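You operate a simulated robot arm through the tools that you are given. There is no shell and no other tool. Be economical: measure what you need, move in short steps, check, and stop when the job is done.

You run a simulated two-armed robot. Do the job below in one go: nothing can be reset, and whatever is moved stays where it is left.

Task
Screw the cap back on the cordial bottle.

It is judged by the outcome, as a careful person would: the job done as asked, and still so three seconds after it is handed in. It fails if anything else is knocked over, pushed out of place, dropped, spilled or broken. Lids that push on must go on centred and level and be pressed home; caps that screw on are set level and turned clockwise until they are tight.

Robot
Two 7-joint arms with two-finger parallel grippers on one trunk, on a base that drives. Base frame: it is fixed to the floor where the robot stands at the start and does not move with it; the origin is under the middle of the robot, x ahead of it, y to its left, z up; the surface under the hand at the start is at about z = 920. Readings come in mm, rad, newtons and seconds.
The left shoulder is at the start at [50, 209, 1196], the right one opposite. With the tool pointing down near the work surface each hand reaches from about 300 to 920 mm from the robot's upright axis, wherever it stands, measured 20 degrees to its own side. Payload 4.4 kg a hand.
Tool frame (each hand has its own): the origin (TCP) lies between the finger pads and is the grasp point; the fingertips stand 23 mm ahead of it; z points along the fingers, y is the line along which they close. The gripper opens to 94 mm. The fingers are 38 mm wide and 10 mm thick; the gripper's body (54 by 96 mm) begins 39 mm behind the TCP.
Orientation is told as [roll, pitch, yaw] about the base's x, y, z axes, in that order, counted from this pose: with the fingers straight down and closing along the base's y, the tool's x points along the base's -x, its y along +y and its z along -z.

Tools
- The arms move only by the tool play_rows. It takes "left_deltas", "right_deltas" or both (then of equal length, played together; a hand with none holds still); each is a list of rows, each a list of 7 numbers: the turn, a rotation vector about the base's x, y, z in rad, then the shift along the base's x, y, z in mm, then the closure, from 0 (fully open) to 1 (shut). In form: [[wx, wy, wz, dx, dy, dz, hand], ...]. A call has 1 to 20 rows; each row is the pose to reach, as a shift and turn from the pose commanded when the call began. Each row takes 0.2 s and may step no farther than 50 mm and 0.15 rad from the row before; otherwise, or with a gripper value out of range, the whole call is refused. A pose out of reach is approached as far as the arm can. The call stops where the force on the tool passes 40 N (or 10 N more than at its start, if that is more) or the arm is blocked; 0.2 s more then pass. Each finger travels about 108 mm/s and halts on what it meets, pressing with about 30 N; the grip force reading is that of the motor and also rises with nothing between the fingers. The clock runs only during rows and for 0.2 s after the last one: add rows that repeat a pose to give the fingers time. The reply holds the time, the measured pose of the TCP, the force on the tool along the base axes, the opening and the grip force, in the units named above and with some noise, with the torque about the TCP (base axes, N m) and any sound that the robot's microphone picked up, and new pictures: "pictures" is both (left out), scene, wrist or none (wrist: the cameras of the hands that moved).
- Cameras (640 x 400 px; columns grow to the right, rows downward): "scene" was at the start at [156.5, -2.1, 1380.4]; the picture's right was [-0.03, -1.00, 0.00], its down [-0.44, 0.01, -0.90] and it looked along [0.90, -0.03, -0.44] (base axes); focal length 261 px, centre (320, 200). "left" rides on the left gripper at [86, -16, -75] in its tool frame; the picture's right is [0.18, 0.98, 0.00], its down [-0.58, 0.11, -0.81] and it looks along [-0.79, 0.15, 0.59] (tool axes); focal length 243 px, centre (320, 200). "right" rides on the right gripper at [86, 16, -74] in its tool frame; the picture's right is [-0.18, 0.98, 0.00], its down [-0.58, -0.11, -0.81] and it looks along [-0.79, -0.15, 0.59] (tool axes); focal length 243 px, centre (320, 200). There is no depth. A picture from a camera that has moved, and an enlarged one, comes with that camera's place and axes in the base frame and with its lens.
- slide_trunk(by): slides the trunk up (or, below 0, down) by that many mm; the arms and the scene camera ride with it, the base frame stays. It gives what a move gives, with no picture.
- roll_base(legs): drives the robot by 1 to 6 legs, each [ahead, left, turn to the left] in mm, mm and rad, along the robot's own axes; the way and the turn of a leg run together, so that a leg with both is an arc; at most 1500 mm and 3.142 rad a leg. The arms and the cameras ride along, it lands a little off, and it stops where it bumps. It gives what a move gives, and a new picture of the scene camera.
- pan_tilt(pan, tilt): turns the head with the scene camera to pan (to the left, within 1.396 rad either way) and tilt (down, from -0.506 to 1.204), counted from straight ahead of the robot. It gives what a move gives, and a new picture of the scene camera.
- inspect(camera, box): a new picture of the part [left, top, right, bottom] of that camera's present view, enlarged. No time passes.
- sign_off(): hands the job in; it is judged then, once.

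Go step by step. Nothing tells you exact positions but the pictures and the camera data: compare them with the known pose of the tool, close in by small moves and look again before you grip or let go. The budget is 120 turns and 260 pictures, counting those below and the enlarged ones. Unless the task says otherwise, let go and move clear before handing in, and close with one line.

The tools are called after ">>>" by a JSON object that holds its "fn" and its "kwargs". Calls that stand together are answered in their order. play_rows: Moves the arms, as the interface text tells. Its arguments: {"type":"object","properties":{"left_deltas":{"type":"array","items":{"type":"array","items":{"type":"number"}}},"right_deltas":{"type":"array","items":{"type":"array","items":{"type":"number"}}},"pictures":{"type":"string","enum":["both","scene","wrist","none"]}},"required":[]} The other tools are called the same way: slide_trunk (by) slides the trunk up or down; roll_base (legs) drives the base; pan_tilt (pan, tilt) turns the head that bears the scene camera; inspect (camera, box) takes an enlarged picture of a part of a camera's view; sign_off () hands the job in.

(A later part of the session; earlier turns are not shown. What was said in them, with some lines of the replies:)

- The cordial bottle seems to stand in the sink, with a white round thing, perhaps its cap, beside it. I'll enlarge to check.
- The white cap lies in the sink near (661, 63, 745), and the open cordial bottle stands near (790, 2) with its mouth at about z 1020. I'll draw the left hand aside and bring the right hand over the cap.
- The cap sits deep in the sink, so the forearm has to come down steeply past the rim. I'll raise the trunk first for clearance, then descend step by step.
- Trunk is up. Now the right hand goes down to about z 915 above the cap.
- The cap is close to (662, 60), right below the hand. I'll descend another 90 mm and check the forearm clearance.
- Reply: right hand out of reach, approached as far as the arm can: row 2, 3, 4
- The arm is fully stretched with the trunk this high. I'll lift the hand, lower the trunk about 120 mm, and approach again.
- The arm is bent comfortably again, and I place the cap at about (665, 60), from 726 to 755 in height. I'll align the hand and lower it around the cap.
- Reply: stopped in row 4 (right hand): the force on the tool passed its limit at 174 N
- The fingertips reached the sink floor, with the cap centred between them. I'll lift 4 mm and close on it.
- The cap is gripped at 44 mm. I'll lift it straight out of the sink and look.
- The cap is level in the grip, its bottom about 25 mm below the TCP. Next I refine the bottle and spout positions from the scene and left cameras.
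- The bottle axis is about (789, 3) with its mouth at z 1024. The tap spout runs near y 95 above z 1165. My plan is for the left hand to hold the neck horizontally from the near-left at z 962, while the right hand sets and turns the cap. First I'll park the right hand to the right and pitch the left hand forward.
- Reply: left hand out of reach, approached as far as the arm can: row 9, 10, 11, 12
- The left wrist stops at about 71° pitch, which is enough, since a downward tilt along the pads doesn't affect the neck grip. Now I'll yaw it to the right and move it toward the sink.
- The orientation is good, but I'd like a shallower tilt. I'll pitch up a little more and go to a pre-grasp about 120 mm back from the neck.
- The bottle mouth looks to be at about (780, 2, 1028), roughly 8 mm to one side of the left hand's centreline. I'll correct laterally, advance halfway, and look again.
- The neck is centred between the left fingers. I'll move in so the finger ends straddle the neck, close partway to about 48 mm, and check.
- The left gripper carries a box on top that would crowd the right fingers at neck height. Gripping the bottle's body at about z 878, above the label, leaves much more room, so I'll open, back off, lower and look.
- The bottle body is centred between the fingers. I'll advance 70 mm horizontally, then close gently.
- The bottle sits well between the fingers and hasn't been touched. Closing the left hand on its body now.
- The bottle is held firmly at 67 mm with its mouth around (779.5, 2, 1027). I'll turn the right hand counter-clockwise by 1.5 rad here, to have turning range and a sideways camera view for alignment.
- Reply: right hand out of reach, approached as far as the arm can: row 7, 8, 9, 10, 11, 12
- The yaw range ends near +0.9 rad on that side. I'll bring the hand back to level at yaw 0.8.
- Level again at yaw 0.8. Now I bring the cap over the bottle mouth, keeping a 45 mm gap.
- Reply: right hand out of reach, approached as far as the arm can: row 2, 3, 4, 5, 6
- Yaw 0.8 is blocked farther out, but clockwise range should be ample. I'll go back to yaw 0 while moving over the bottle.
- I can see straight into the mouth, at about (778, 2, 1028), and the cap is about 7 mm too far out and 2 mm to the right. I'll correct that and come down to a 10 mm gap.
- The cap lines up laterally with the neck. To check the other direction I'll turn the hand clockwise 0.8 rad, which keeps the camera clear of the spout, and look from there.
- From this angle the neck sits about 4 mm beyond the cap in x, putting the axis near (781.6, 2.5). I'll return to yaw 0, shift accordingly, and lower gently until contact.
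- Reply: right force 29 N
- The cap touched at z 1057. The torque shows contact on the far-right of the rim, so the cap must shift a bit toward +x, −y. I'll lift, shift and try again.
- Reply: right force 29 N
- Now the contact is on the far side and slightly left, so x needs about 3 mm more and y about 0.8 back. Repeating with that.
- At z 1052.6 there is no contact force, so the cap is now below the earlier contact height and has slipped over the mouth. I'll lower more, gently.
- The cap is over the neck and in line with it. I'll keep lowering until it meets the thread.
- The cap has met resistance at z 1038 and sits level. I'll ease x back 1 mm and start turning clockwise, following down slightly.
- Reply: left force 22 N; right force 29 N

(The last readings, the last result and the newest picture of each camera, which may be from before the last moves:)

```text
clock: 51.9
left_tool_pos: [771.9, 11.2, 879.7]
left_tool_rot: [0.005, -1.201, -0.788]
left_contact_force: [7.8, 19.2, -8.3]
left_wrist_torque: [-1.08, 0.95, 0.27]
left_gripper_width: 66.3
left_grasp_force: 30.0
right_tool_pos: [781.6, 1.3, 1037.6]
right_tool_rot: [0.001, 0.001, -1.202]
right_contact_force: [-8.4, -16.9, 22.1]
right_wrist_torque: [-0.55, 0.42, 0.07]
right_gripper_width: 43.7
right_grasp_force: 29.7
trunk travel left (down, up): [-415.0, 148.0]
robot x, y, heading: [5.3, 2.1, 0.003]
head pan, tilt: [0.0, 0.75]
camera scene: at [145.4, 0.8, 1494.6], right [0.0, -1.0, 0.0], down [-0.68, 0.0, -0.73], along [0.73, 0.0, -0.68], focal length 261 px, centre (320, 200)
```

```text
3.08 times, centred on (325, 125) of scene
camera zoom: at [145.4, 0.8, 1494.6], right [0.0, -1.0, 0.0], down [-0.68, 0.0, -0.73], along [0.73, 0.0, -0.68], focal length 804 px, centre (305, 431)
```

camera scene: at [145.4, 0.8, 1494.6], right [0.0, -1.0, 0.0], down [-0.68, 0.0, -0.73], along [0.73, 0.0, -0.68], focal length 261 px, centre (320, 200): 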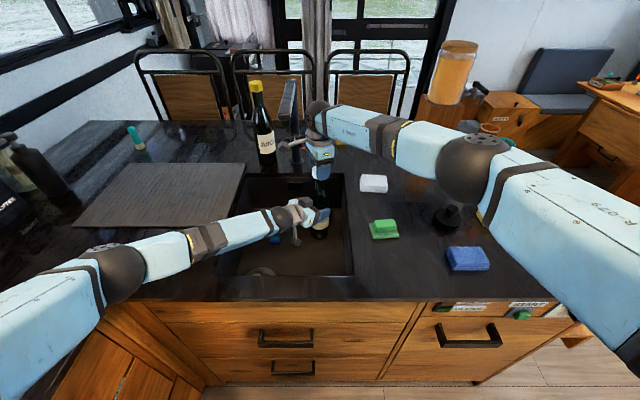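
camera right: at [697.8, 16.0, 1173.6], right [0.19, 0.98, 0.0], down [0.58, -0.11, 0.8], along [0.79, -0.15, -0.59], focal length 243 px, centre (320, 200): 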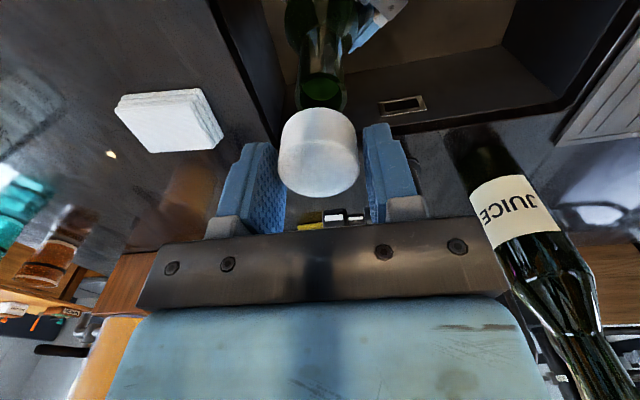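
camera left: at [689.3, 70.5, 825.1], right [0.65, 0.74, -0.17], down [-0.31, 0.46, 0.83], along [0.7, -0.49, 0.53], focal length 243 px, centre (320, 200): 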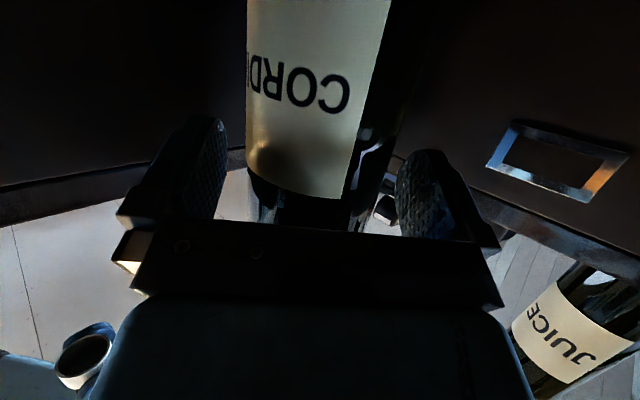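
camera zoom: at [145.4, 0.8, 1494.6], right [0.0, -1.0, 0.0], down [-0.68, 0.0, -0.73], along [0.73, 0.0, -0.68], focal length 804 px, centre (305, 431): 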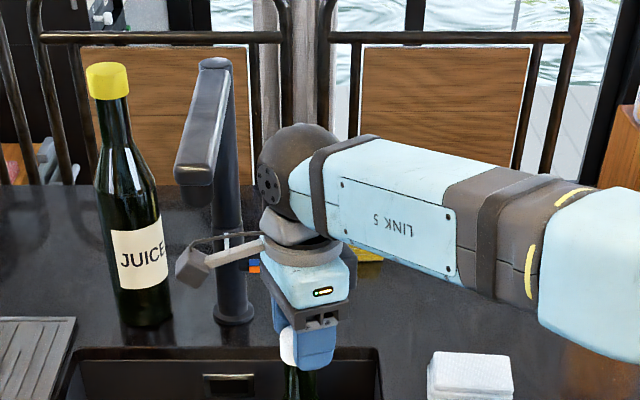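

There is little turning torque yet, but a sideways load shows the cap sits about 2 mm off the hand axis. I'll keep turning clockwise with the hand circling to compensate.

>>> {"fn": "play_rows", "kwargs": {"right_deltas": [[0, 0, 0, -1.3, -1.9, 0, 1], [0, 0, -0.15, -1.6, -2, 0, 1], [0, 0, -0.3, -1.9, -2, 0, 1], [0, 0, -0.45, -2.2, -2, 0, 1], [0, 0, -0.6, -2.4, -1.9, 0, 1], [0, 0, -0.75, -2.7, -1.8, 0, 1], [0, 0, -0.9, -3, -1.7, -0.1, 1], [0, 0, -1.05, -3.3, -1.5, -0.1, 1], [0, 0, -1.2, -3.5, -1.3, -0.2, 1], [0, 0, -1.2, -3.5, -1.3, -0.2, 1]], "pictures": "scene"}}

>>> {"fn": "inspect", "kwargs": {"camera": "scene", "box": [280, 60, 370, 190]}}

```text
clock: 54.1
left_tool_pos: [771.9, 10.3, 880.0]
left_tool_rot: [0.003, -1.203, -0.789]
left_contact_force: [14.1, 14.1, -1.4]
left_wrist_torque: [-0.17, 1.02, 0.24]
left_gripper_width: 66.3
left_grasp_force: 30.0
right_tool_pos: [778.8, 0.1, 1034.6]
right_tool_rot: [0.0, 0.003, -2.402]
right_contact_force: [-10.9, -9.3, 10.5]
right_wrist_torque: [-0.18, -0.01, -0.01]
right_gripper_width: 43.5
right_grasp_force: 30.2
trunk travel left (down, up): [-415.0, 148.0]
robot x, y, heading: [-1.7, -0.2, 0.001]
head pan, tilt: [0.0, 0.75]
camera scene: at [146.6, 1.0, 1494.4], right [0.0, -1.0, 0.0], down [-0.68, 0.0, -0.73], along [0.73, 0.0, -0.68], focal length 261 px, centre (320, 200)
```

scene: 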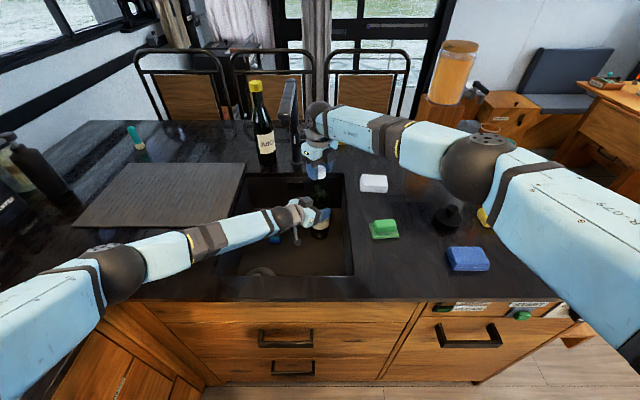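

```text
3.08 times, centred on (325, 125) of scene
camera zoom: at [146.6, 1.0, 1494.4], right [0.0, -1.0, 0.0], down [-0.68, 0.0, -0.73], along [0.73, 0.0, -0.68], focal length 804 px, centre (305, 431)
```

zoom: 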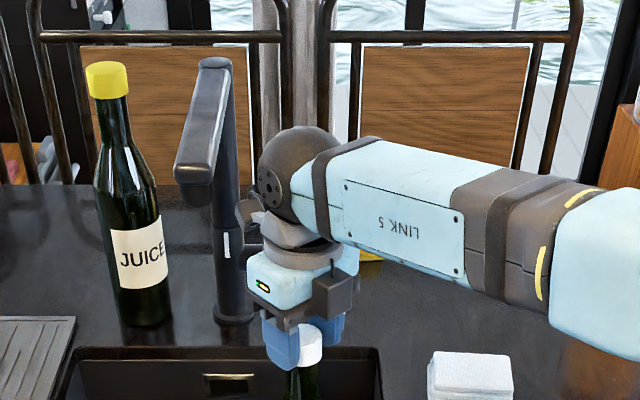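

The cap has come down 3 mm, so it seems to be threading. Continuing clockwise with a slight lateral correction.

>>> {"fn": "play_rows", "kwargs": {"right_deltas": [[0, 0, 0, -1.3, -1, 0, 1], [0, 0, -0.15, -1.4, -0.8, -0.2, 1], [0, 0, -0.3, -1.6, -0.5, -0.4, 1], [0, 0, -0.45, -1.7, -0.2, -0.6, 1], [0, 0, -0.6, -1.8, 0.1, -0.8, 1], [0, 0, -0.75, -1.8, 0.4, -1.0, 1], [0, 0, -0.9, -1.7, 0.6, -1.2, 1], [0, 0, -0.9, -1.7, 0.6, -1.2, 1]], "pictures": "none"}}

>>> {"fn": "inspect", "kwargs": {"camera": "scene", "box": [290, 130, 350, 190]}}

```text
clock: 55.9
left_tool_pos: [771.0, 8.7, 879.5]
left_tool_rot: [0.004, -1.201, -0.792]
left_contact_force: [-4.4, -0.7, 1.8]
left_wrist_torque: [-0.08, -0.39, -0.49]
left_gripper_width: 66.0
left_grasp_force: 30.0
right_tool_pos: [777.2, 1.1, 1036.0]
right_tool_rot: [0.0, 0.004, 2.979]
right_contact_force: [4.8, -3.8, 8.3]
right_wrist_torque: [-0.55, -0.21, 0.41]
right_gripper_width: 43.5
right_grasp_force: 29.7
trunk travel left (down, up): [-415.0, 148.0]
robot x, y, heading: [1.4, 1.9, -0.002]
head pan, tilt: [0.0, 0.75]
```

```text
6.67 times, centred on (320, 160) of scene
camera zoom: at [146.0, 0.2, 1494.5], right [0.0, -1.0, 0.0], down [-0.68, 0.0, -0.73], along [0.73, 0.0, -0.68], focal length 1742 px, centre (320, 467)
```

zoom: 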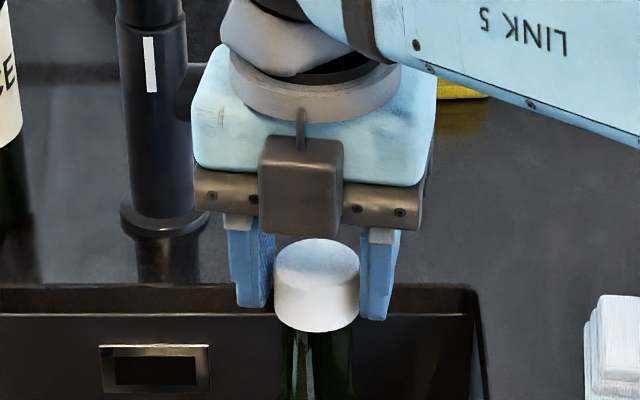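

Turning torque has risen to 0.41 N·m and the cap is about 4 mm lower. I'll keep turning.

>>> {"fn": "play_rows", "kwargs": {"right_deltas": [[0, 0, -0.12, 0, 0.2, -0.1, 1], [0, 0, -0.24, 0, 0.4, -0.2, 1], [0, 0, -0.36, 0.1, 0.6, -0.3, 1], [0, 0, -0.48, 0.2, 0.7, -0.4, 1], [0, 0, -0.6, 0.3, 0.8, -0.5, 1], [0, 0, -0.6, 0.3, 0.8, -0.5, 1]], "pictures": "none"}}

>>> {"fn": "inspect", "kwargs": {"camera": "scene", "box": [290, 130, 350, 190]}}

```text
clock: 57.3
left_tool_pos: [769.1, 9.9, 879.3]
left_tool_rot: [0.004, -1.2, -0.794]
left_contact_force: [-14.8, -5.4, -0.5]
left_wrist_torque: [0.21, 0.91, -0.94]
left_gripper_width: 67.0
left_grasp_force: 30.0
right_tool_pos: [777.5, 1.4, 1035.2]
right_tool_rot: [0.0, 0.004, 2.381]
right_contact_force: [5.9, 4.6, 13.6]
right_wrist_torque: [0.08, -0.17, 0.85]
right_gripper_width: 39.4
right_grasp_force: 29.8
trunk travel left (down, up): [-415.0, 148.0]
robot x, y, heading: [2.0, -0.4, -0.004]
head pan, tilt: [0.0, 0.75]
```

```text
6.67 times, centred on (320, 160) of scene
camera zoom: at [145.4, 0.5, 1494.6], right [0.0, -1.0, 0.0], down [-0.68, 0.0, -0.73], along [0.73, 0.0, -0.68], focal length 1742 px, centre (320, 467)
```

zoom: 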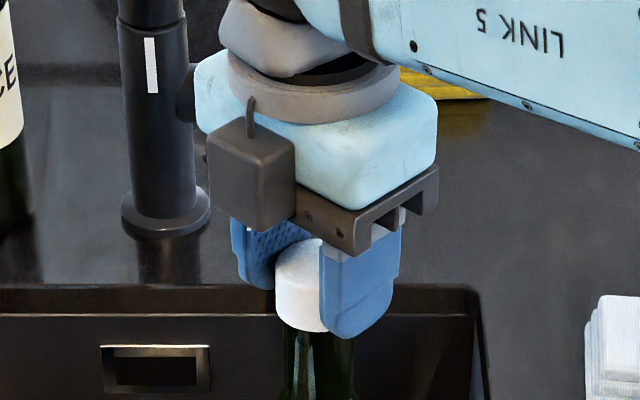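

The torque reached 0.85 N·m and the fingers slipped round to a 39 mm grip, so the cap may be nearly tight. I'll open, inspect the cap, and regrip.

>>> {"fn": "play_rows", "kwargs": {"right_deltas": [[0, 0, 0, 0, 0, 1, 0.4], [0, 0, 0, 0, 0, 1, 0.2], [0, 0, 0, 0, 0, 1, 0.2], [0, 0, 0, 0, 0, 40, 0.2], [0, 0, 0, 0, 0, 80, 0.2], [0, 0, 0, 0, 0, 80, 0.2]], "pictures": "wrist"}}

>>> {"fn": "inspect", "kwargs": {"camera": "scene", "box": [290, 130, 350, 190]}}

>>> {"fn": "inspect", "kwargs": {"camera": "right", "box": [220, 0, 420, 200]}}

```text
clock: 58.7
left_tool_pos: [770.7, 11.2, 879.5]
left_tool_rot: [0.001, -1.201, -0.79]
left_contact_force: [1.8, 3.1, 6.7]
left_wrist_torque: [0.18, -0.09, 0.03]
left_gripper_width: 66.9
left_grasp_force: 30.0
right_tool_pos: [777.1, 1.3, 1113.2]
right_tool_rot: [0.002, 0.004, 2.384]
right_contact_force: [0.0, 0.0, 0.0]
right_wrist_torque: [-0.02, -0.03, 0.03]
right_gripper_width: 75.2
right_grasp_force: 0.0
trunk travel left (down, up): [-415.0, 148.0]
robot x, y, heading: [-1.1, 0.3, 0.001]
head pan, tilt: [0.0, 0.75]
camera right: at [829.7, -70.5, 1190.5], right [-0.81, -0.59, 0.0], down [-0.35, 0.48, 0.8], along [-0.47, 0.65, -0.59], focal length 243 px, centre (320, 200)
```

right: 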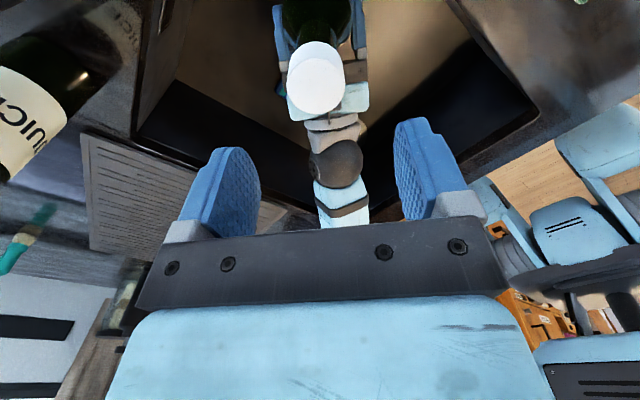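

```text
6.67 times, centred on (320, 160) of scene
camera zoom: at [146.6, 1.2, 1494.4], right [0.0, -1.0, 0.0], down [-0.68, 0.0, -0.73], along [0.73, 0.0, -0.68], focal length 1742 px, centre (320, 467)
```

zoom: 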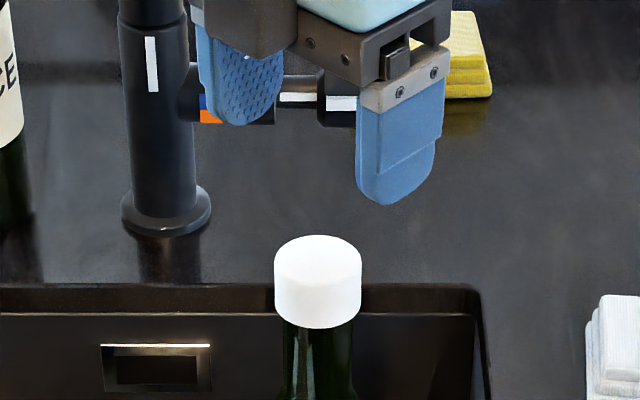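

```text
2.00 times, centred on (320, 100) of right
camera zoom: at [829.7, -70.5, 1190.5], right [-0.81, -0.59, 0.0], down [-0.35, 0.48, 0.8], along [-0.47, 0.65, -0.59], focal length 485 px, centre (320, 400)
```

zoom: 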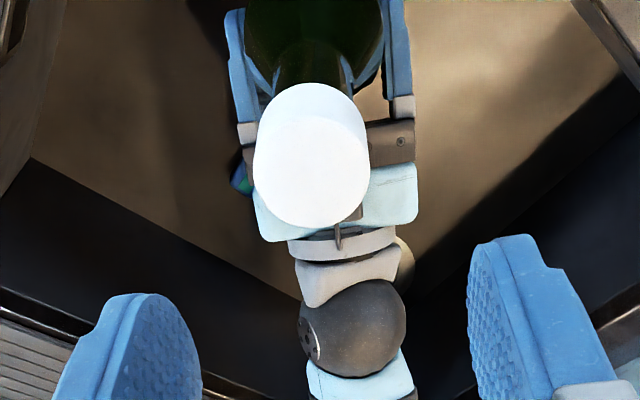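

The cap sits level and centred. To check that it is tight, I'll lower the open hand (to keep the camera under the spout), turn back counter-clockwise, and regrip.

>>> {"fn": "play_rows", "kwargs": {"right_deltas": [[0, 0, 0, 3.9, 0.2, -32, 0], [0, 0, 0, 3.9, 0.2, -64, 0], [0, 0, 0.145, 3.9, 0.2, -64, 0], [0, 0, 0.29, 3.9, 0.2, -64, 0], [0, 0, 0.435, 3.9, 0.2, -64, 0], [0, 0, 0.58, 3.9, 0.2, -64, 0], [0, 0, 0.725, 3.9, 0.2, -64, 0], [0, 0, 0.87, 3.9, 0.2, -64, 0], [0, 0, 1.015, 3.9, 0.2, -64, 0], [0, 0, 1.16, 3.9, 0.2, -64, 0], [0, 0, 1.305, 3.9, 0.2, -64, 0], [0, 0, 1.45, 3.9, 0.2, -64, 0], [0, 0, 1.595, 3.9, 0.2, -64, 0], [0, 0, 1.74, 3.9, 0.2, -64, 0], [0, 0, 1.885, 3.9, 0.2, -64, 0], [0, 0, 2.03, 3.9, 0.2, -64, 0], [0, 0, 2.175, 3.9, 0.2, -64, 0], [0, 0, 2.32, 3.9, 0.2, -64, 0], [0, 0, 2.465, 3.9, 0.2, -64, 0], [0, 0, 2.61, 3.9, 0.2, -64, 0]], "pictures": "none"}}

>>> {"fn": "play_rows", "kwargs": {"right_deltas": [[0, 0, 0.145, 0, 0, 0, 0], [0, 0, 0.29, 0, 0, 0, 0], [0, 0, 0.435, 0, 0, 0, 0], [0, 0, 0.58, 0, 0, 0, 0], [0, 0, 0.725, 0, 0, 0, 0], [0, 0, 0.87, 0, 0, 0, 0], [0, 0, 1.015, 0, 0, 0, 0], [0, 0, 1.16, 0, 0, 0, 0], [0, 0, 1.16, 0, 0, 0, 0]], "pictures": "wrist"}}

>>> {"fn": "inspect", "kwargs": {"camera": "scene", "box": [290, 130, 350, 190]}}

```text
clock: 62.9
left_tool_pos: [772.2, 9.6, 877.9]
left_tool_rot: [0.001, -1.2, -0.787]
left_contact_force: [0.3, 0.1, -0.7]
left_wrist_torque: [0.0, 0.0, -0.01]
left_gripper_width: 67.0
left_grasp_force: 30.1
right_tool_pos: [782.0, 1.8, 1050.1]
right_tool_rot: [0.001, 0.003, -1.288]
right_contact_force: [0.4, 0.3, 0.4]
right_wrist_torque: [0.0, 0.0, -0.01]
right_gripper_width: 94.1
right_grasp_force: 0.0
trunk travel left (down, up): [-415.0, 148.0]
robot x, y, heading: [0.0, -1.5, 0.002]
head pan, tilt: [0.0, 0.75]
```

```text
clock: 64.9
left_tool_pos: [770.9, 9.1, 879.2]
left_tool_rot: [0.002, -1.2, -0.786]
left_contact_force: [1.4, 1.9, -0.6]
left_wrist_torque: [0.04, -0.07, 0.0]
left_gripper_width: 66.9
left_grasp_force: 30.5
right_tool_pos: [782.0, 1.7, 1048.6]
right_tool_rot: [0.002, 0.004, -0.129]
right_contact_force: [-0.9, 0.2, -0.2]
right_wrist_torque: [0.01, 0.03, 0.01]
right_gripper_width: 93.8
right_grasp_force: 0.1
trunk travel left (down, up): [-415.0, 148.0]
robot x, y, heading: [-1.5, -0.4, 0.0]
head pan, tilt: [0.0, 0.75]
camera right: at [700.1, 29.0, 1125.8], right [0.31, 0.95, 0.0], down [0.56, -0.18, 0.8], along [0.77, -0.25, -0.59], focal length 243 px, centre (320, 200)
```

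right: 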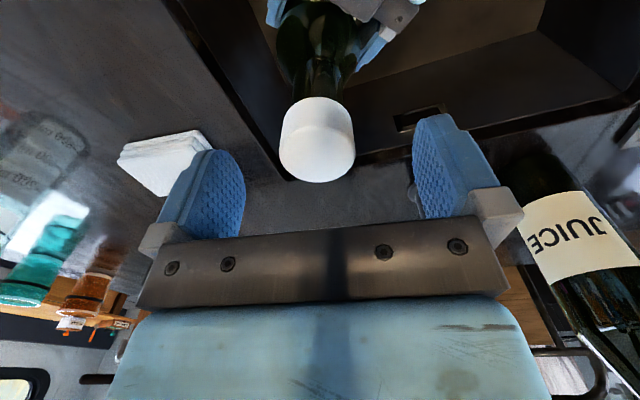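

```text
6.67 times, centred on (320, 160) of scene
camera zoom: at [147.8, 0.9, 1494.3], right [0.0, -1.0, 0.0], down [-0.68, 0.0, -0.73], along [0.73, 0.0, -0.68], focal length 1742 px, centre (320, 467)
```

zoom: 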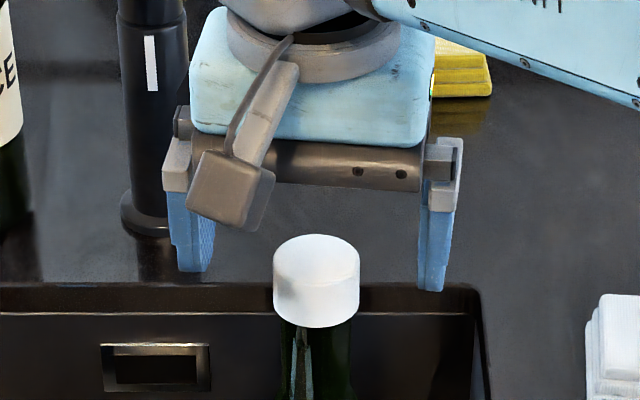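

Now I lower around the cap, grip it again, and turn clockwise about 0.8 rad to feel the torque.

>>> {"fn": "play_rows", "kwargs": {"right_deltas": [[0, 0, 0, 0, -1.2, -8, 0.2], [0, 0, 0, 0, -1.2, -16, 0.3], [0, 0, 0, 0, -1.2, -16, 0.45], [0, 0, 0, 0, -1.2, -16, 1], [0, 0, 0, 0, -1.2, -16, 1], [0, 0, 0, 0, -1.2, -16, 1]], "pictures": "wrist"}}

>>> {"fn": "play_rows", "kwargs": {"right_deltas": [[0, 0, -0.12, 0, 0, 0, 1], [0, 0, -0.24, 0, 0, 0, 1], [0, 0, -0.36, 0, 0, 0, 1], [0, 0, -0.48, 0, 0, 0, 1], [0, 0, -0.48, 0, 0, 0, 1]], "pictures": "none"}}

```text
clock: 66.3
left_tool_pos: [771.3, 8.9, 878.4]
left_tool_rot: [0.0, -1.202, -0.788]
left_contact_force: [-0.4, -0.5, -0.7]
left_wrist_torque: [0.34, -0.14, -0.03]
left_gripper_width: 66.9
left_grasp_force: 29.7
right_tool_pos: [782.6, 0.2, 1033.5]
right_tool_rot: [0.001, 0.004, -0.13]
right_contact_force: [0.1, 2.8, -0.4]
right_wrist_torque: [0.02, 0.0, 0.04]
right_gripper_width: 45.1
right_grasp_force: 29.9
trunk travel left (down, up): [-415.0, 148.0]
robot x, y, heading: [3.7, 2.5, 0.005]
head pan, tilt: [0.0, 0.75]
camera right: at [700.9, 27.6, 1109.8], right [0.31, 0.95, 0.0], down [0.56, -0.18, 0.8], along [0.76, -0.25, -0.59], focal length 243 px, centre (320, 200)
```

right: 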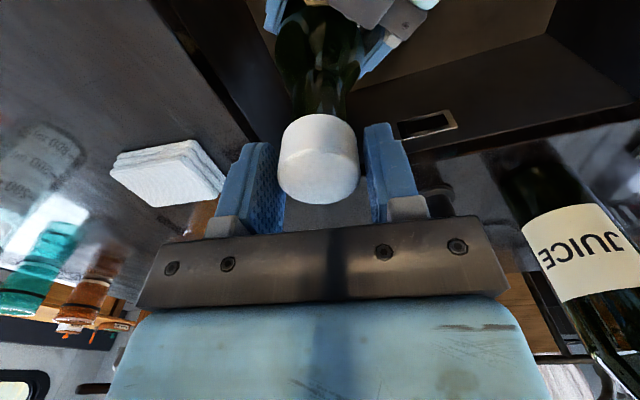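

```text
clock: 67.5
left_tool_pos: [772.2, 10.2, 878.5]
left_tool_rot: [-0.002, -1.2, -0.784]
left_contact_force: [-1.0, 1.1, -1.0]
left_wrist_torque: [-0.66, 0.22, -0.05]
left_gripper_width: 67.2
left_grasp_force: 29.9
right_tool_pos: [782.7, 0.5, 1034.5]
right_tool_rot: [0.0, 0.005, -0.613]
right_contact_force: [-0.3, -4.4, -1.2]
right_wrist_torque: [-0.09, -0.02, 0.11]
right_gripper_width: 39.7
right_grasp_force: 30.7
trunk travel left (down, up): [-415.0, 148.0]
robot x, y, heading: [-1.6, 2.5, 0.003]
head pan, tilt: [0.0, 0.75]
```

The cap behaves as a faceted shape, 45 mm across corners and 39 across flats. It is now gripped on its flats, so I'll continue clockwise.

>>> {"fn": "play_rows", "kwargs": {"right_deltas": [[0, 0, -0.12, 0, 0, 0, 1], [0, 0, -0.24, 0, 0, 0, 1], [0, 0, -0.36, 0, 0, 0, 1], [0, 0, -0.48, 0, 0, 0, 1], [0, 0, -0.6, 0, 0, 0, 1], [0, 0, -0.72, 0, 0, 0, 1], [0, 0, -0.72, 0, 0, 0, 1]], "pictures": "none"}}

>>> {"fn": "inspect", "kwargs": {"camera": "scene", "box": [290, 130, 350, 190]}}

```text
clock: 69.1
left_tool_pos: [772.4, 10.9, 877.7]
left_tool_rot: [0.0, -1.201, -0.788]
left_contact_force: [14.0, 2.7, 0.4]
left_wrist_torque: [-0.24, 1.13, 0.01]
left_gripper_width: 67.7
left_grasp_force: 30.3
right_tool_pos: [781.9, 1.8, 1035.5]
right_tool_rot: [0.001, 0.003, -1.331]
right_contact_force: [-13.0, -0.7, 0.7]
right_wrist_torque: [0.53, 0.64, 0.23]
right_gripper_width: 40.3
right_grasp_force: 30.6
trunk travel left (down, up): [-415.0, 148.0]
robot x, y, heading: [1.9, -1.0, -0.0]
head pan, tilt: [0.0, 0.75]
```

```text
6.67 times, centred on (320, 160) of scene
camera zoom: at [147.4, 1.0, 1494.3], right [0.0, -1.0, 0.0], down [-0.68, 0.0, -0.73], along [0.73, 0.0, -0.68], focal length 1742 px, centre (320, 467)
```

zoom: 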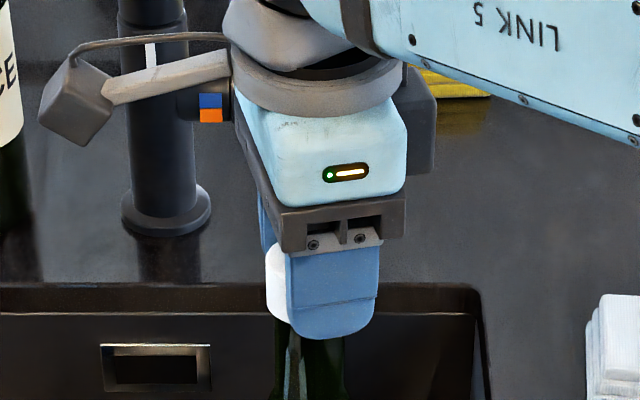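

A −x side load has appeared, so I'll correct 1.5 mm and continue clockwise.

>>> {"fn": "play_rows", "kwargs": {"right_deltas": [[0, 0, 0, -1.5, 0, 0, 1], [0, 0, -0.12, -1.7, 0, 0, 1], [0, 0, -0.24, -1.7, 0, 0, 1], [0, 0, -0.36, -1.7, 0, 0, 1], [0, 0, -0.48, -1.7, 0, 0, 1], [0, 0, -0.6, -1.7, 0, 0, 1], [0, 0, -0.72, -1.7, 0, 0, 1], [0, 0, -0.72, -1.7, 0, 0, 1]], "pictures": "none"}}

>>> {"fn": "inspect", "kwargs": {"camera": "right", "box": [220, 60, 420, 220]}}

```text
clock: 70.9
left_tool_pos: [772.1, 9.7, 878.6]
left_tool_rot: [0.003, -1.202, -0.785]
left_contact_force: [17.6, 8.0, -1.0]
left_wrist_torque: [-0.41, 1.18, -0.62]
left_gripper_width: 67.4
left_grasp_force: 29.9
right_tool_pos: [781.0, 0.6, 1034.6]
right_tool_rot: [0.001, 0.003, -2.054]
right_contact_force: [-14.2, -6.3, 3.0]
right_wrist_torque: [-0.23, 0.57, 0.96]
right_gripper_width: 40.0
right_grasp_force: 30.7
trunk travel left (down, up): [-415.0, 148.0]
robot x, y, heading: [0.6, -0.3, -0.001]
head pan, tilt: [0.0, 0.75]
```

```text
2.50 times, centred on (320, 140) of right
camera zoom: at [835.7, 70.1, 1110.5], right [0.79, -0.62, 0.0], down [-0.37, -0.47, 0.8], along [-0.5, -0.63, -0.59], focal length 606 px, centre (320, 350)
```

zoom: 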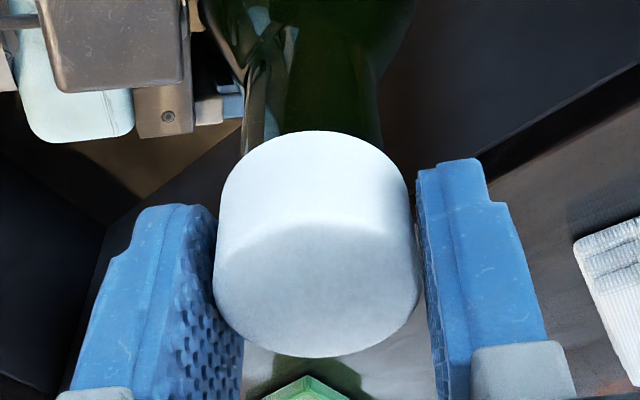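

Torque is up to 0.96 N·m. I'll relieve the side load, turn a bit more, and check with the left camera that the bottle isn't spinning in its grip.

>>> {"fn": "play_rows", "kwargs": {"right_deltas": [[0, 0, 0, -1.5, -0.7, 0, 1], [0, 0, -0.12, -1.5, -0.7, 0, 1], [0, 0, -0.24, -1.5, -0.7, 0, 1], [0, 0, -0.36, -1.5, -0.7, 0, 1], [0, 0, -0.36, -1.5, -0.7, 0, 1]], "pictures": "none"}}

>>> {"fn": "inspect", "kwargs": {"camera": "left", "box": [120, 0, 520, 260]}}

>>> {"fn": "inspect", "kwargs": {"camera": "right", "box": [220, 60, 420, 220]}}

```text
clock: 72.1
left_tool_pos: [772.4, 10.8, 878.1]
left_tool_rot: [0.002, -1.202, -0.791]
left_contact_force: [8.4, 6.3, -1.0]
left_wrist_torque: [-0.23, -0.01, -0.85]
left_gripper_width: 66.1
left_grasp_force: 29.5
right_tool_pos: [779.3, 0.2, 1033.3]
right_tool_rot: [0.002, 0.003, -2.412]
right_contact_force: [-6.0, -2.9, 4.9]
right_wrist_torque: [-0.03, 0.35, 1.05]
right_gripper_width: 40.4
right_grasp_force: 29.7
trunk travel left (down, up): [-415.0, 148.0]
robot x, y, heading: [2.8, -2.9, -0.001]
head pan, tilt: [0.0, 0.75]
```

```text
1.54 times, centred on (320, 130) of left
camera zoom: at [689.2, 70.4, 825.2], right [0.65, 0.74, -0.17], down [-0.31, 0.46, 0.83], along [0.7, -0.49, 0.53], focal length 373 px, centre (320, 308)
```

zoom: 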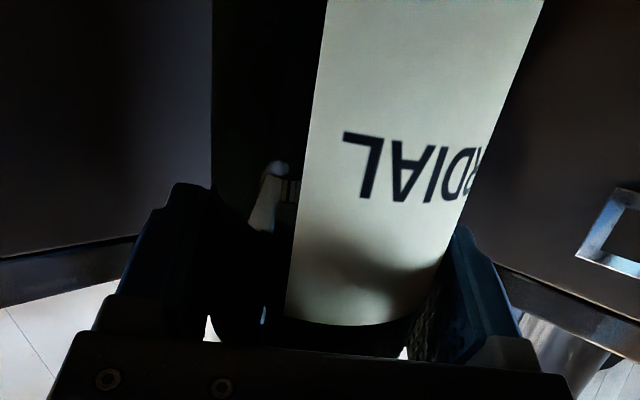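

```text
2.50 times, centred on (320, 140) of right
camera zoom: at [855.2, 45.4, 1110.5], right [0.52, -0.86, 0.0], down [-0.51, -0.31, 0.8], along [-0.69, -0.42, -0.59], focal length 606 px, centre (320, 350)
```

zoom: 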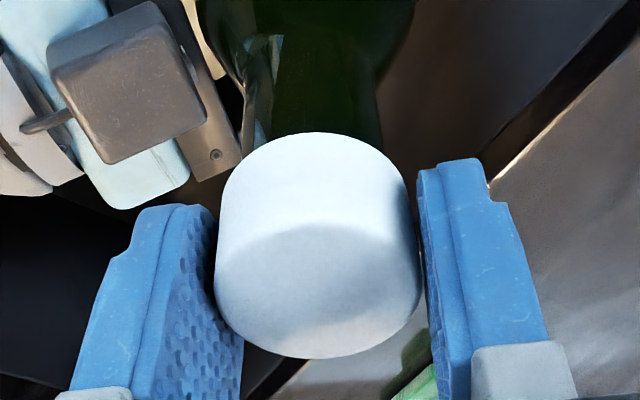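

The label has turned, so the bottle is slipping in the left grip at about 1 N·m. To tell whether the cap is tight, I'll turn another 0.36 rad and see whether the bottle turns fully with it.

>>> {"fn": "play_rows", "kwargs": {"right_deltas": [[0, 0, 0, -0.7, -0.3, 0, 1], [0, 0, -0.12, -0.8, -0.2, 0, 1], [0, 0, -0.24, -0.9, -0.1, 0, 1], [0, 0, -0.36, -1, 0, 0, 1], [0, 0, -0.36, -1, 0, 0, 1]], "pictures": "none"}}

>>> {"fn": "inspect", "kwargs": {"camera": "left", "box": [120, 0, 520, 260]}}

>>> {"fn": "inspect", "kwargs": {"camera": "scene", "box": [280, 130, 370, 250]}}

```text
clock: 73.3
left_tool_pos: [772.4, 9.9, 879.0]
left_tool_rot: [0.0, -1.2, -0.787]
left_contact_force: [3.5, 2.4, 1.3]
left_wrist_torque: [0.08, -0.16, -0.11]
left_gripper_width: 66.5
left_grasp_force: 30.3
right_tool_pos: [777.7, 0.6, 1033.8]
right_tool_rot: [0.002, 0.003, -2.773]
right_contact_force: [-2.1, 0.4, 2.5]
right_wrist_torque: [0.19, 0.18, 0.27]
right_gripper_width: 40.5
right_grasp_force: 29.9
trunk travel left (down, up): [-415.0, 148.0]
robot x, y, heading: [-1.0, 0.3, -0.002]
head pan, tilt: [0.0, 0.75]
```

```text
1.54 times, centred on (320, 130) of left
camera zoom: at [688.9, 69.9, 825.4], right [0.65, 0.74, -0.17], down [-0.31, 0.46, 0.83], along [0.7, -0.49, 0.53], focal length 373 px, centre (320, 308)
```

zoom: 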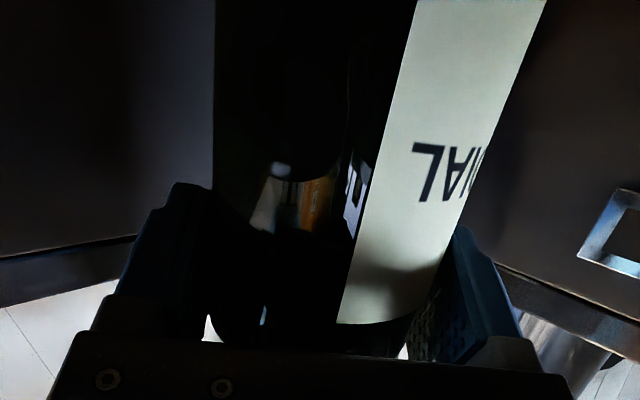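

```text
3.33 times, centred on (325, 190) of scene
camera zoom: at [147.2, 1.0, 1494.3], right [0.0, -1.0, 0.0], down [-0.68, 0.0, -0.73], along [0.73, 0.0, -0.68], focal length 871 px, centre (303, 233)
```

zoom: 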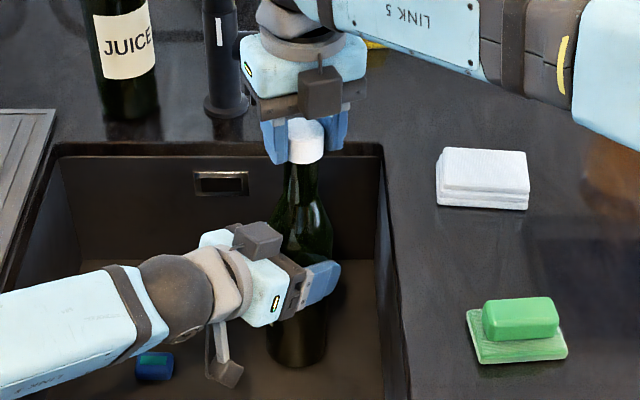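

The bottle now turns together with the cap by the full amount, so the cap is locked on at about 1 N·m. I'll release the cap, lift clear, and inspect its seating.

>>> {"fn": "play_rows", "kwargs": {"right_deltas": [[0, 0, 0, 0, 0, 0, 0.4], [0, 0, 0, 0, 0, 0, 0.1], [0, 0, 0, 0, 0, 0, 0.1], [0, 0, 0, 0, 0, 25, 0.1], [0, 0, 0, 0, 0, 50, 0.1], [0, 0, 0, 0, 0, 50, 0.1]], "pictures": "none"}}

>>> {"fn": "inspect", "kwargs": {"camera": "scene", "box": [290, 130, 350, 190]}}

>>> {"fn": "inspect", "kwargs": {"camera": "right", "box": [240, 0, 400, 120]}}

```text
clock: 74.7
left_tool_pos: [772.1, 9.7, 880.1]
left_tool_rot: [0.0, -1.199, -0.788]
left_contact_force: [-0.5, 0.4, 3.2]
left_wrist_torque: [-0.11, -0.11, 0.0]
left_gripper_width: 66.4
left_grasp_force: 30.2
right_tool_pos: [777.1, -3.0, 1085.0]
right_tool_rot: [0.001, 0.005, -2.771]
right_contact_force: [-0.5, -0.1, -0.3]
right_wrist_torque: [-0.01, 0.0, -0.03]
right_gripper_width: 84.6
right_grasp_force: 0.0
trunk travel left (down, up): [-415.0, 148.0]
robot x, y, heading: [-4.8, -0.5, 0.0]
head pan, tilt: [0.0, 0.75]
```

```text
6.67 times, centred on (320, 160) of scene
camera zoom: at [147.1, 0.8, 1494.3], right [0.0, -1.0, 0.0], down [-0.68, 0.0, -0.73], along [0.73, 0.0, -0.68], focal length 1742 px, centre (320, 467)
```

zoom: 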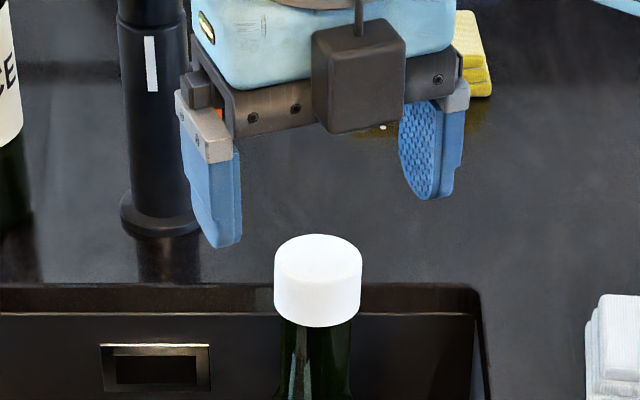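

```text
3.33 times, centred on (320, 60) of right
camera zoom: at [864.3, 14.4, 1161.0], right [0.18, -0.98, 0.0], down [-0.58, -0.11, 0.8], along [-0.79, -0.15, -0.59], focal length 809 px, centre (320, 667)
```

zoom: 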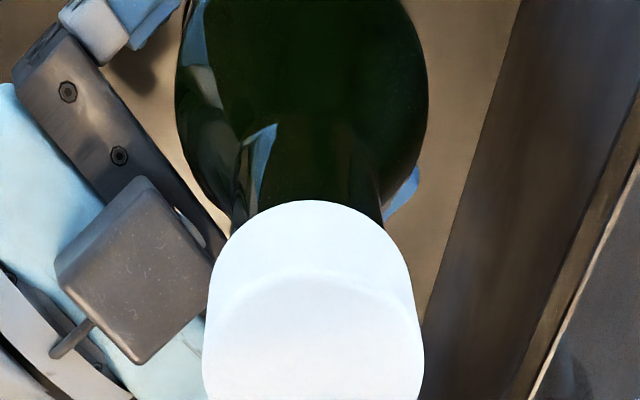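

The cap is level, centred and tight. I'll move the right hand off to the side and then let go of the bottle with the left.

>>> {"fn": "play_rows", "kwargs": {"right_deltas": [[0, 0, 0, 0, -30, 5, 0.1], [0, 0, 0, 0, -70, 10, 0.1], [0, 0, 0, -10, -110, 20, 0.1], [0, 0, 0, -20, -150, 30, 0.1], [0, 0, 0, -30, -190, 40, 0.1], [0, 0, 0, -30, -190, 40, 0.1]], "pictures": "none"}}

>>> {"fn": "play_rows", "kwargs": {"left_deltas": [[0, 0, 0, 0, 0, 0, 0.27], [0, 0, 0, 0, 0, 0, 0.2], [0, 0, 0, 0, 0, 0, 0.1], [0, 0, 0, 0, 0, 0, 0], [0, 0, 0, 0, 0, 0, 0], [0, 0, 0, 0, 0, 0, 0]], "pictures": "both"}}

```text
clock: 76.1
left_tool_pos: [772.2, 10.0, 879.2]
left_tool_rot: [-0.004, -1.202, -0.784]
left_contact_force: [-0.7, -0.9, 2.1]
left_wrist_torque: [-0.39, -0.15, -0.07]
left_gripper_width: 66.3
left_grasp_force: 29.6
right_tool_pos: [746.4, -190.3, 1124.6]
right_tool_rot: [0.003, 0.002, -2.77]
right_contact_force: [-0.1, 0.4, 0.3]
right_wrist_torque: [-0.01, 0.0, 0.0]
right_gripper_width: 84.6
right_grasp_force: 0.1
trunk travel left (down, up): [-415.0, 148.0]
robot x, y, heading: [0.8, 2.5, 0.001]
head pan, tilt: [0.0, 0.75]
```

```text
clock: 77.5
left_tool_pos: [773.1, 9.8, 877.6]
left_tool_rot: [0.001, -1.201, -0.788]
left_contact_force: [-0.1, 0.5, -0.4]
left_wrist_torque: [-0.02, -0.03, 0.01]
left_gripper_width: 93.8
left_grasp_force: 0.1
right_tool_pos: [746.3, -191.3, 1124.0]
right_tool_rot: [0.001, 0.003, -2.771]
right_contact_force: [-0.8, 0.7, -0.3]
right_wrist_torque: [-0.02, 0.0, 0.02]
right_gripper_width: 84.6
right_grasp_force: 0.1
trunk travel left (down, up): [-415.0, 148.0]
robot x, y, heading: [0.4, -1.9, -0.003]
head pan, tilt: [0.0, 0.75]
camera scene: at [147.5, 0.8, 1494.3], right [0.0, -1.0, 0.0], down [-0.68, 0.0, -0.73], along [0.73, 0.0, -0.68], focal length 261 px, centre (320, 200)
camera left: at [689.2, 70.1, 825.1], right [0.65, 0.74, -0.17], down [-0.31, 0.46, 0.83], along [0.7, -0.49, 0.52], focal length 243 px, centre (320, 200)
```

scene: 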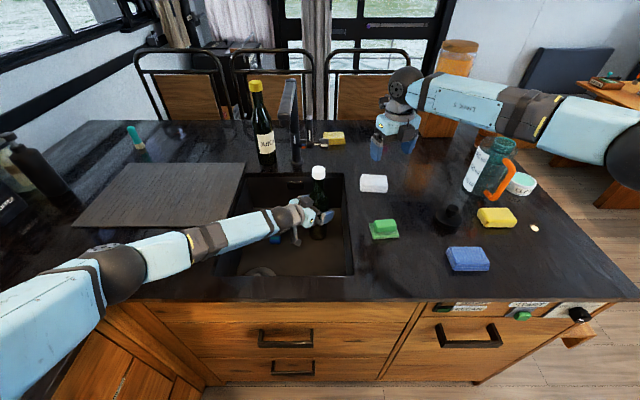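
left: 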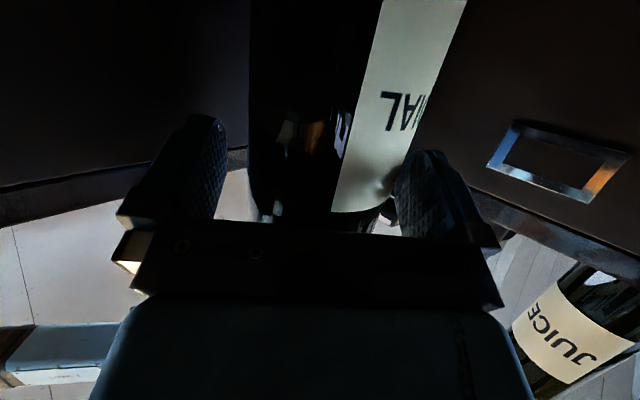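

The bottle is released and standing. I'll withdraw the left hand straight back, lift it out of the sink, and take a final look.

>>> {"fn": "play_rows", "kwargs": {"left_deltas": [[0, 0, 0, -8, 10, 0, 0], [0, 0, 0, -22, 24, 0, 0], [0, 0, 0, -42, 43, 0, 0], [0, 0, 0, -62, 63, 0, 0], [0, 0, 0, -80, 82, 10, 0], [0, 0, 0, -95, 98, 45, 0], [0, 0, 0, -105, 115, 90, 0], [0, 0, 0, -115, 130, 135, 0], [0, 0, 0, -125, 145, 180, 0], [0, 0, 0, -125, 145, 180, 0]], "pictures": "scene"}}

>>> {"fn": "inspect", "kwargs": {"camera": "scene", "box": [240, 140, 380, 260]}}

```text
clock: 79.7
left_tool_pos: [647.1, 156.9, 1056.6]
left_tool_rot: [0.001, -1.2, -0.784]
left_contact_force: [-0.5, 0.0, -0.8]
left_wrist_torque: [-0.01, 0.01, -0.01]
left_gripper_width: 93.8
left_grasp_force: 0.0
right_tool_pos: [747.5, -190.0, 1123.9]
right_tool_rot: [0.001, 0.002, -2.771]
right_contact_force: [-0.5, -0.6, 0.0]
right_wrist_torque: [0.02, 0.02, 0.03]
right_gripper_width: 85.0
right_grasp_force: 0.1
trunk travel left (down, up): [-415.0, 148.0]
robot x, y, heading: [-3.1, -1.6, 0.002]
head pan, tilt: [0.0, 0.75]
camera scene: at [148.3, 0.5, 1494.2], right [0.0, -1.0, 0.0], down [-0.68, 0.0, -0.73], along [0.73, 0.0, -0.68], focal length 261 px, centre (320, 200)
```

scene: 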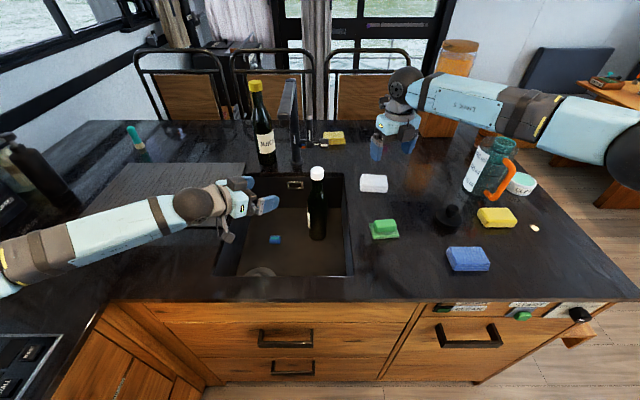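

```text
3.33 times, centred on (310, 200) of scene
camera zoom: at [148.3, 0.5, 1494.2], right [0.0, -1.0, 0.0], down [-0.68, 0.0, -0.73], along [0.73, 0.0, -0.68], focal length 871 px, centre (353, 200)
```

zoom: 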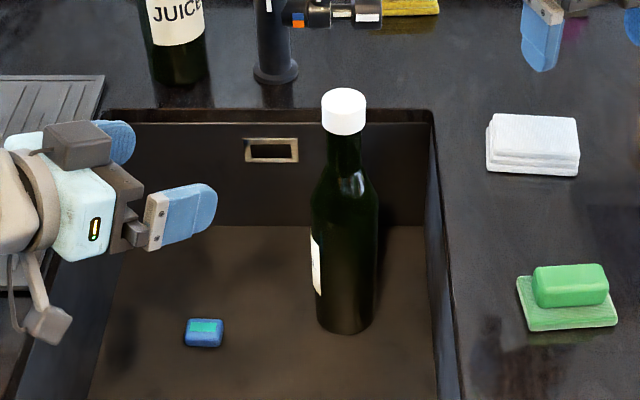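

The bottle stands upright in the sink with its cap level and tight, both hands are clear, and everything else looks undisturbed. Handing in.

>>> {"fn": "sign_off", "kwargs": {}}

```text
The job is handed in.
```

The cap is back on the cordial bottle, level and turned clockwise until it held at about 1 N·m. The bottle stands upright in the sink, turned so its label faces another way and about 7 mm from where it started.
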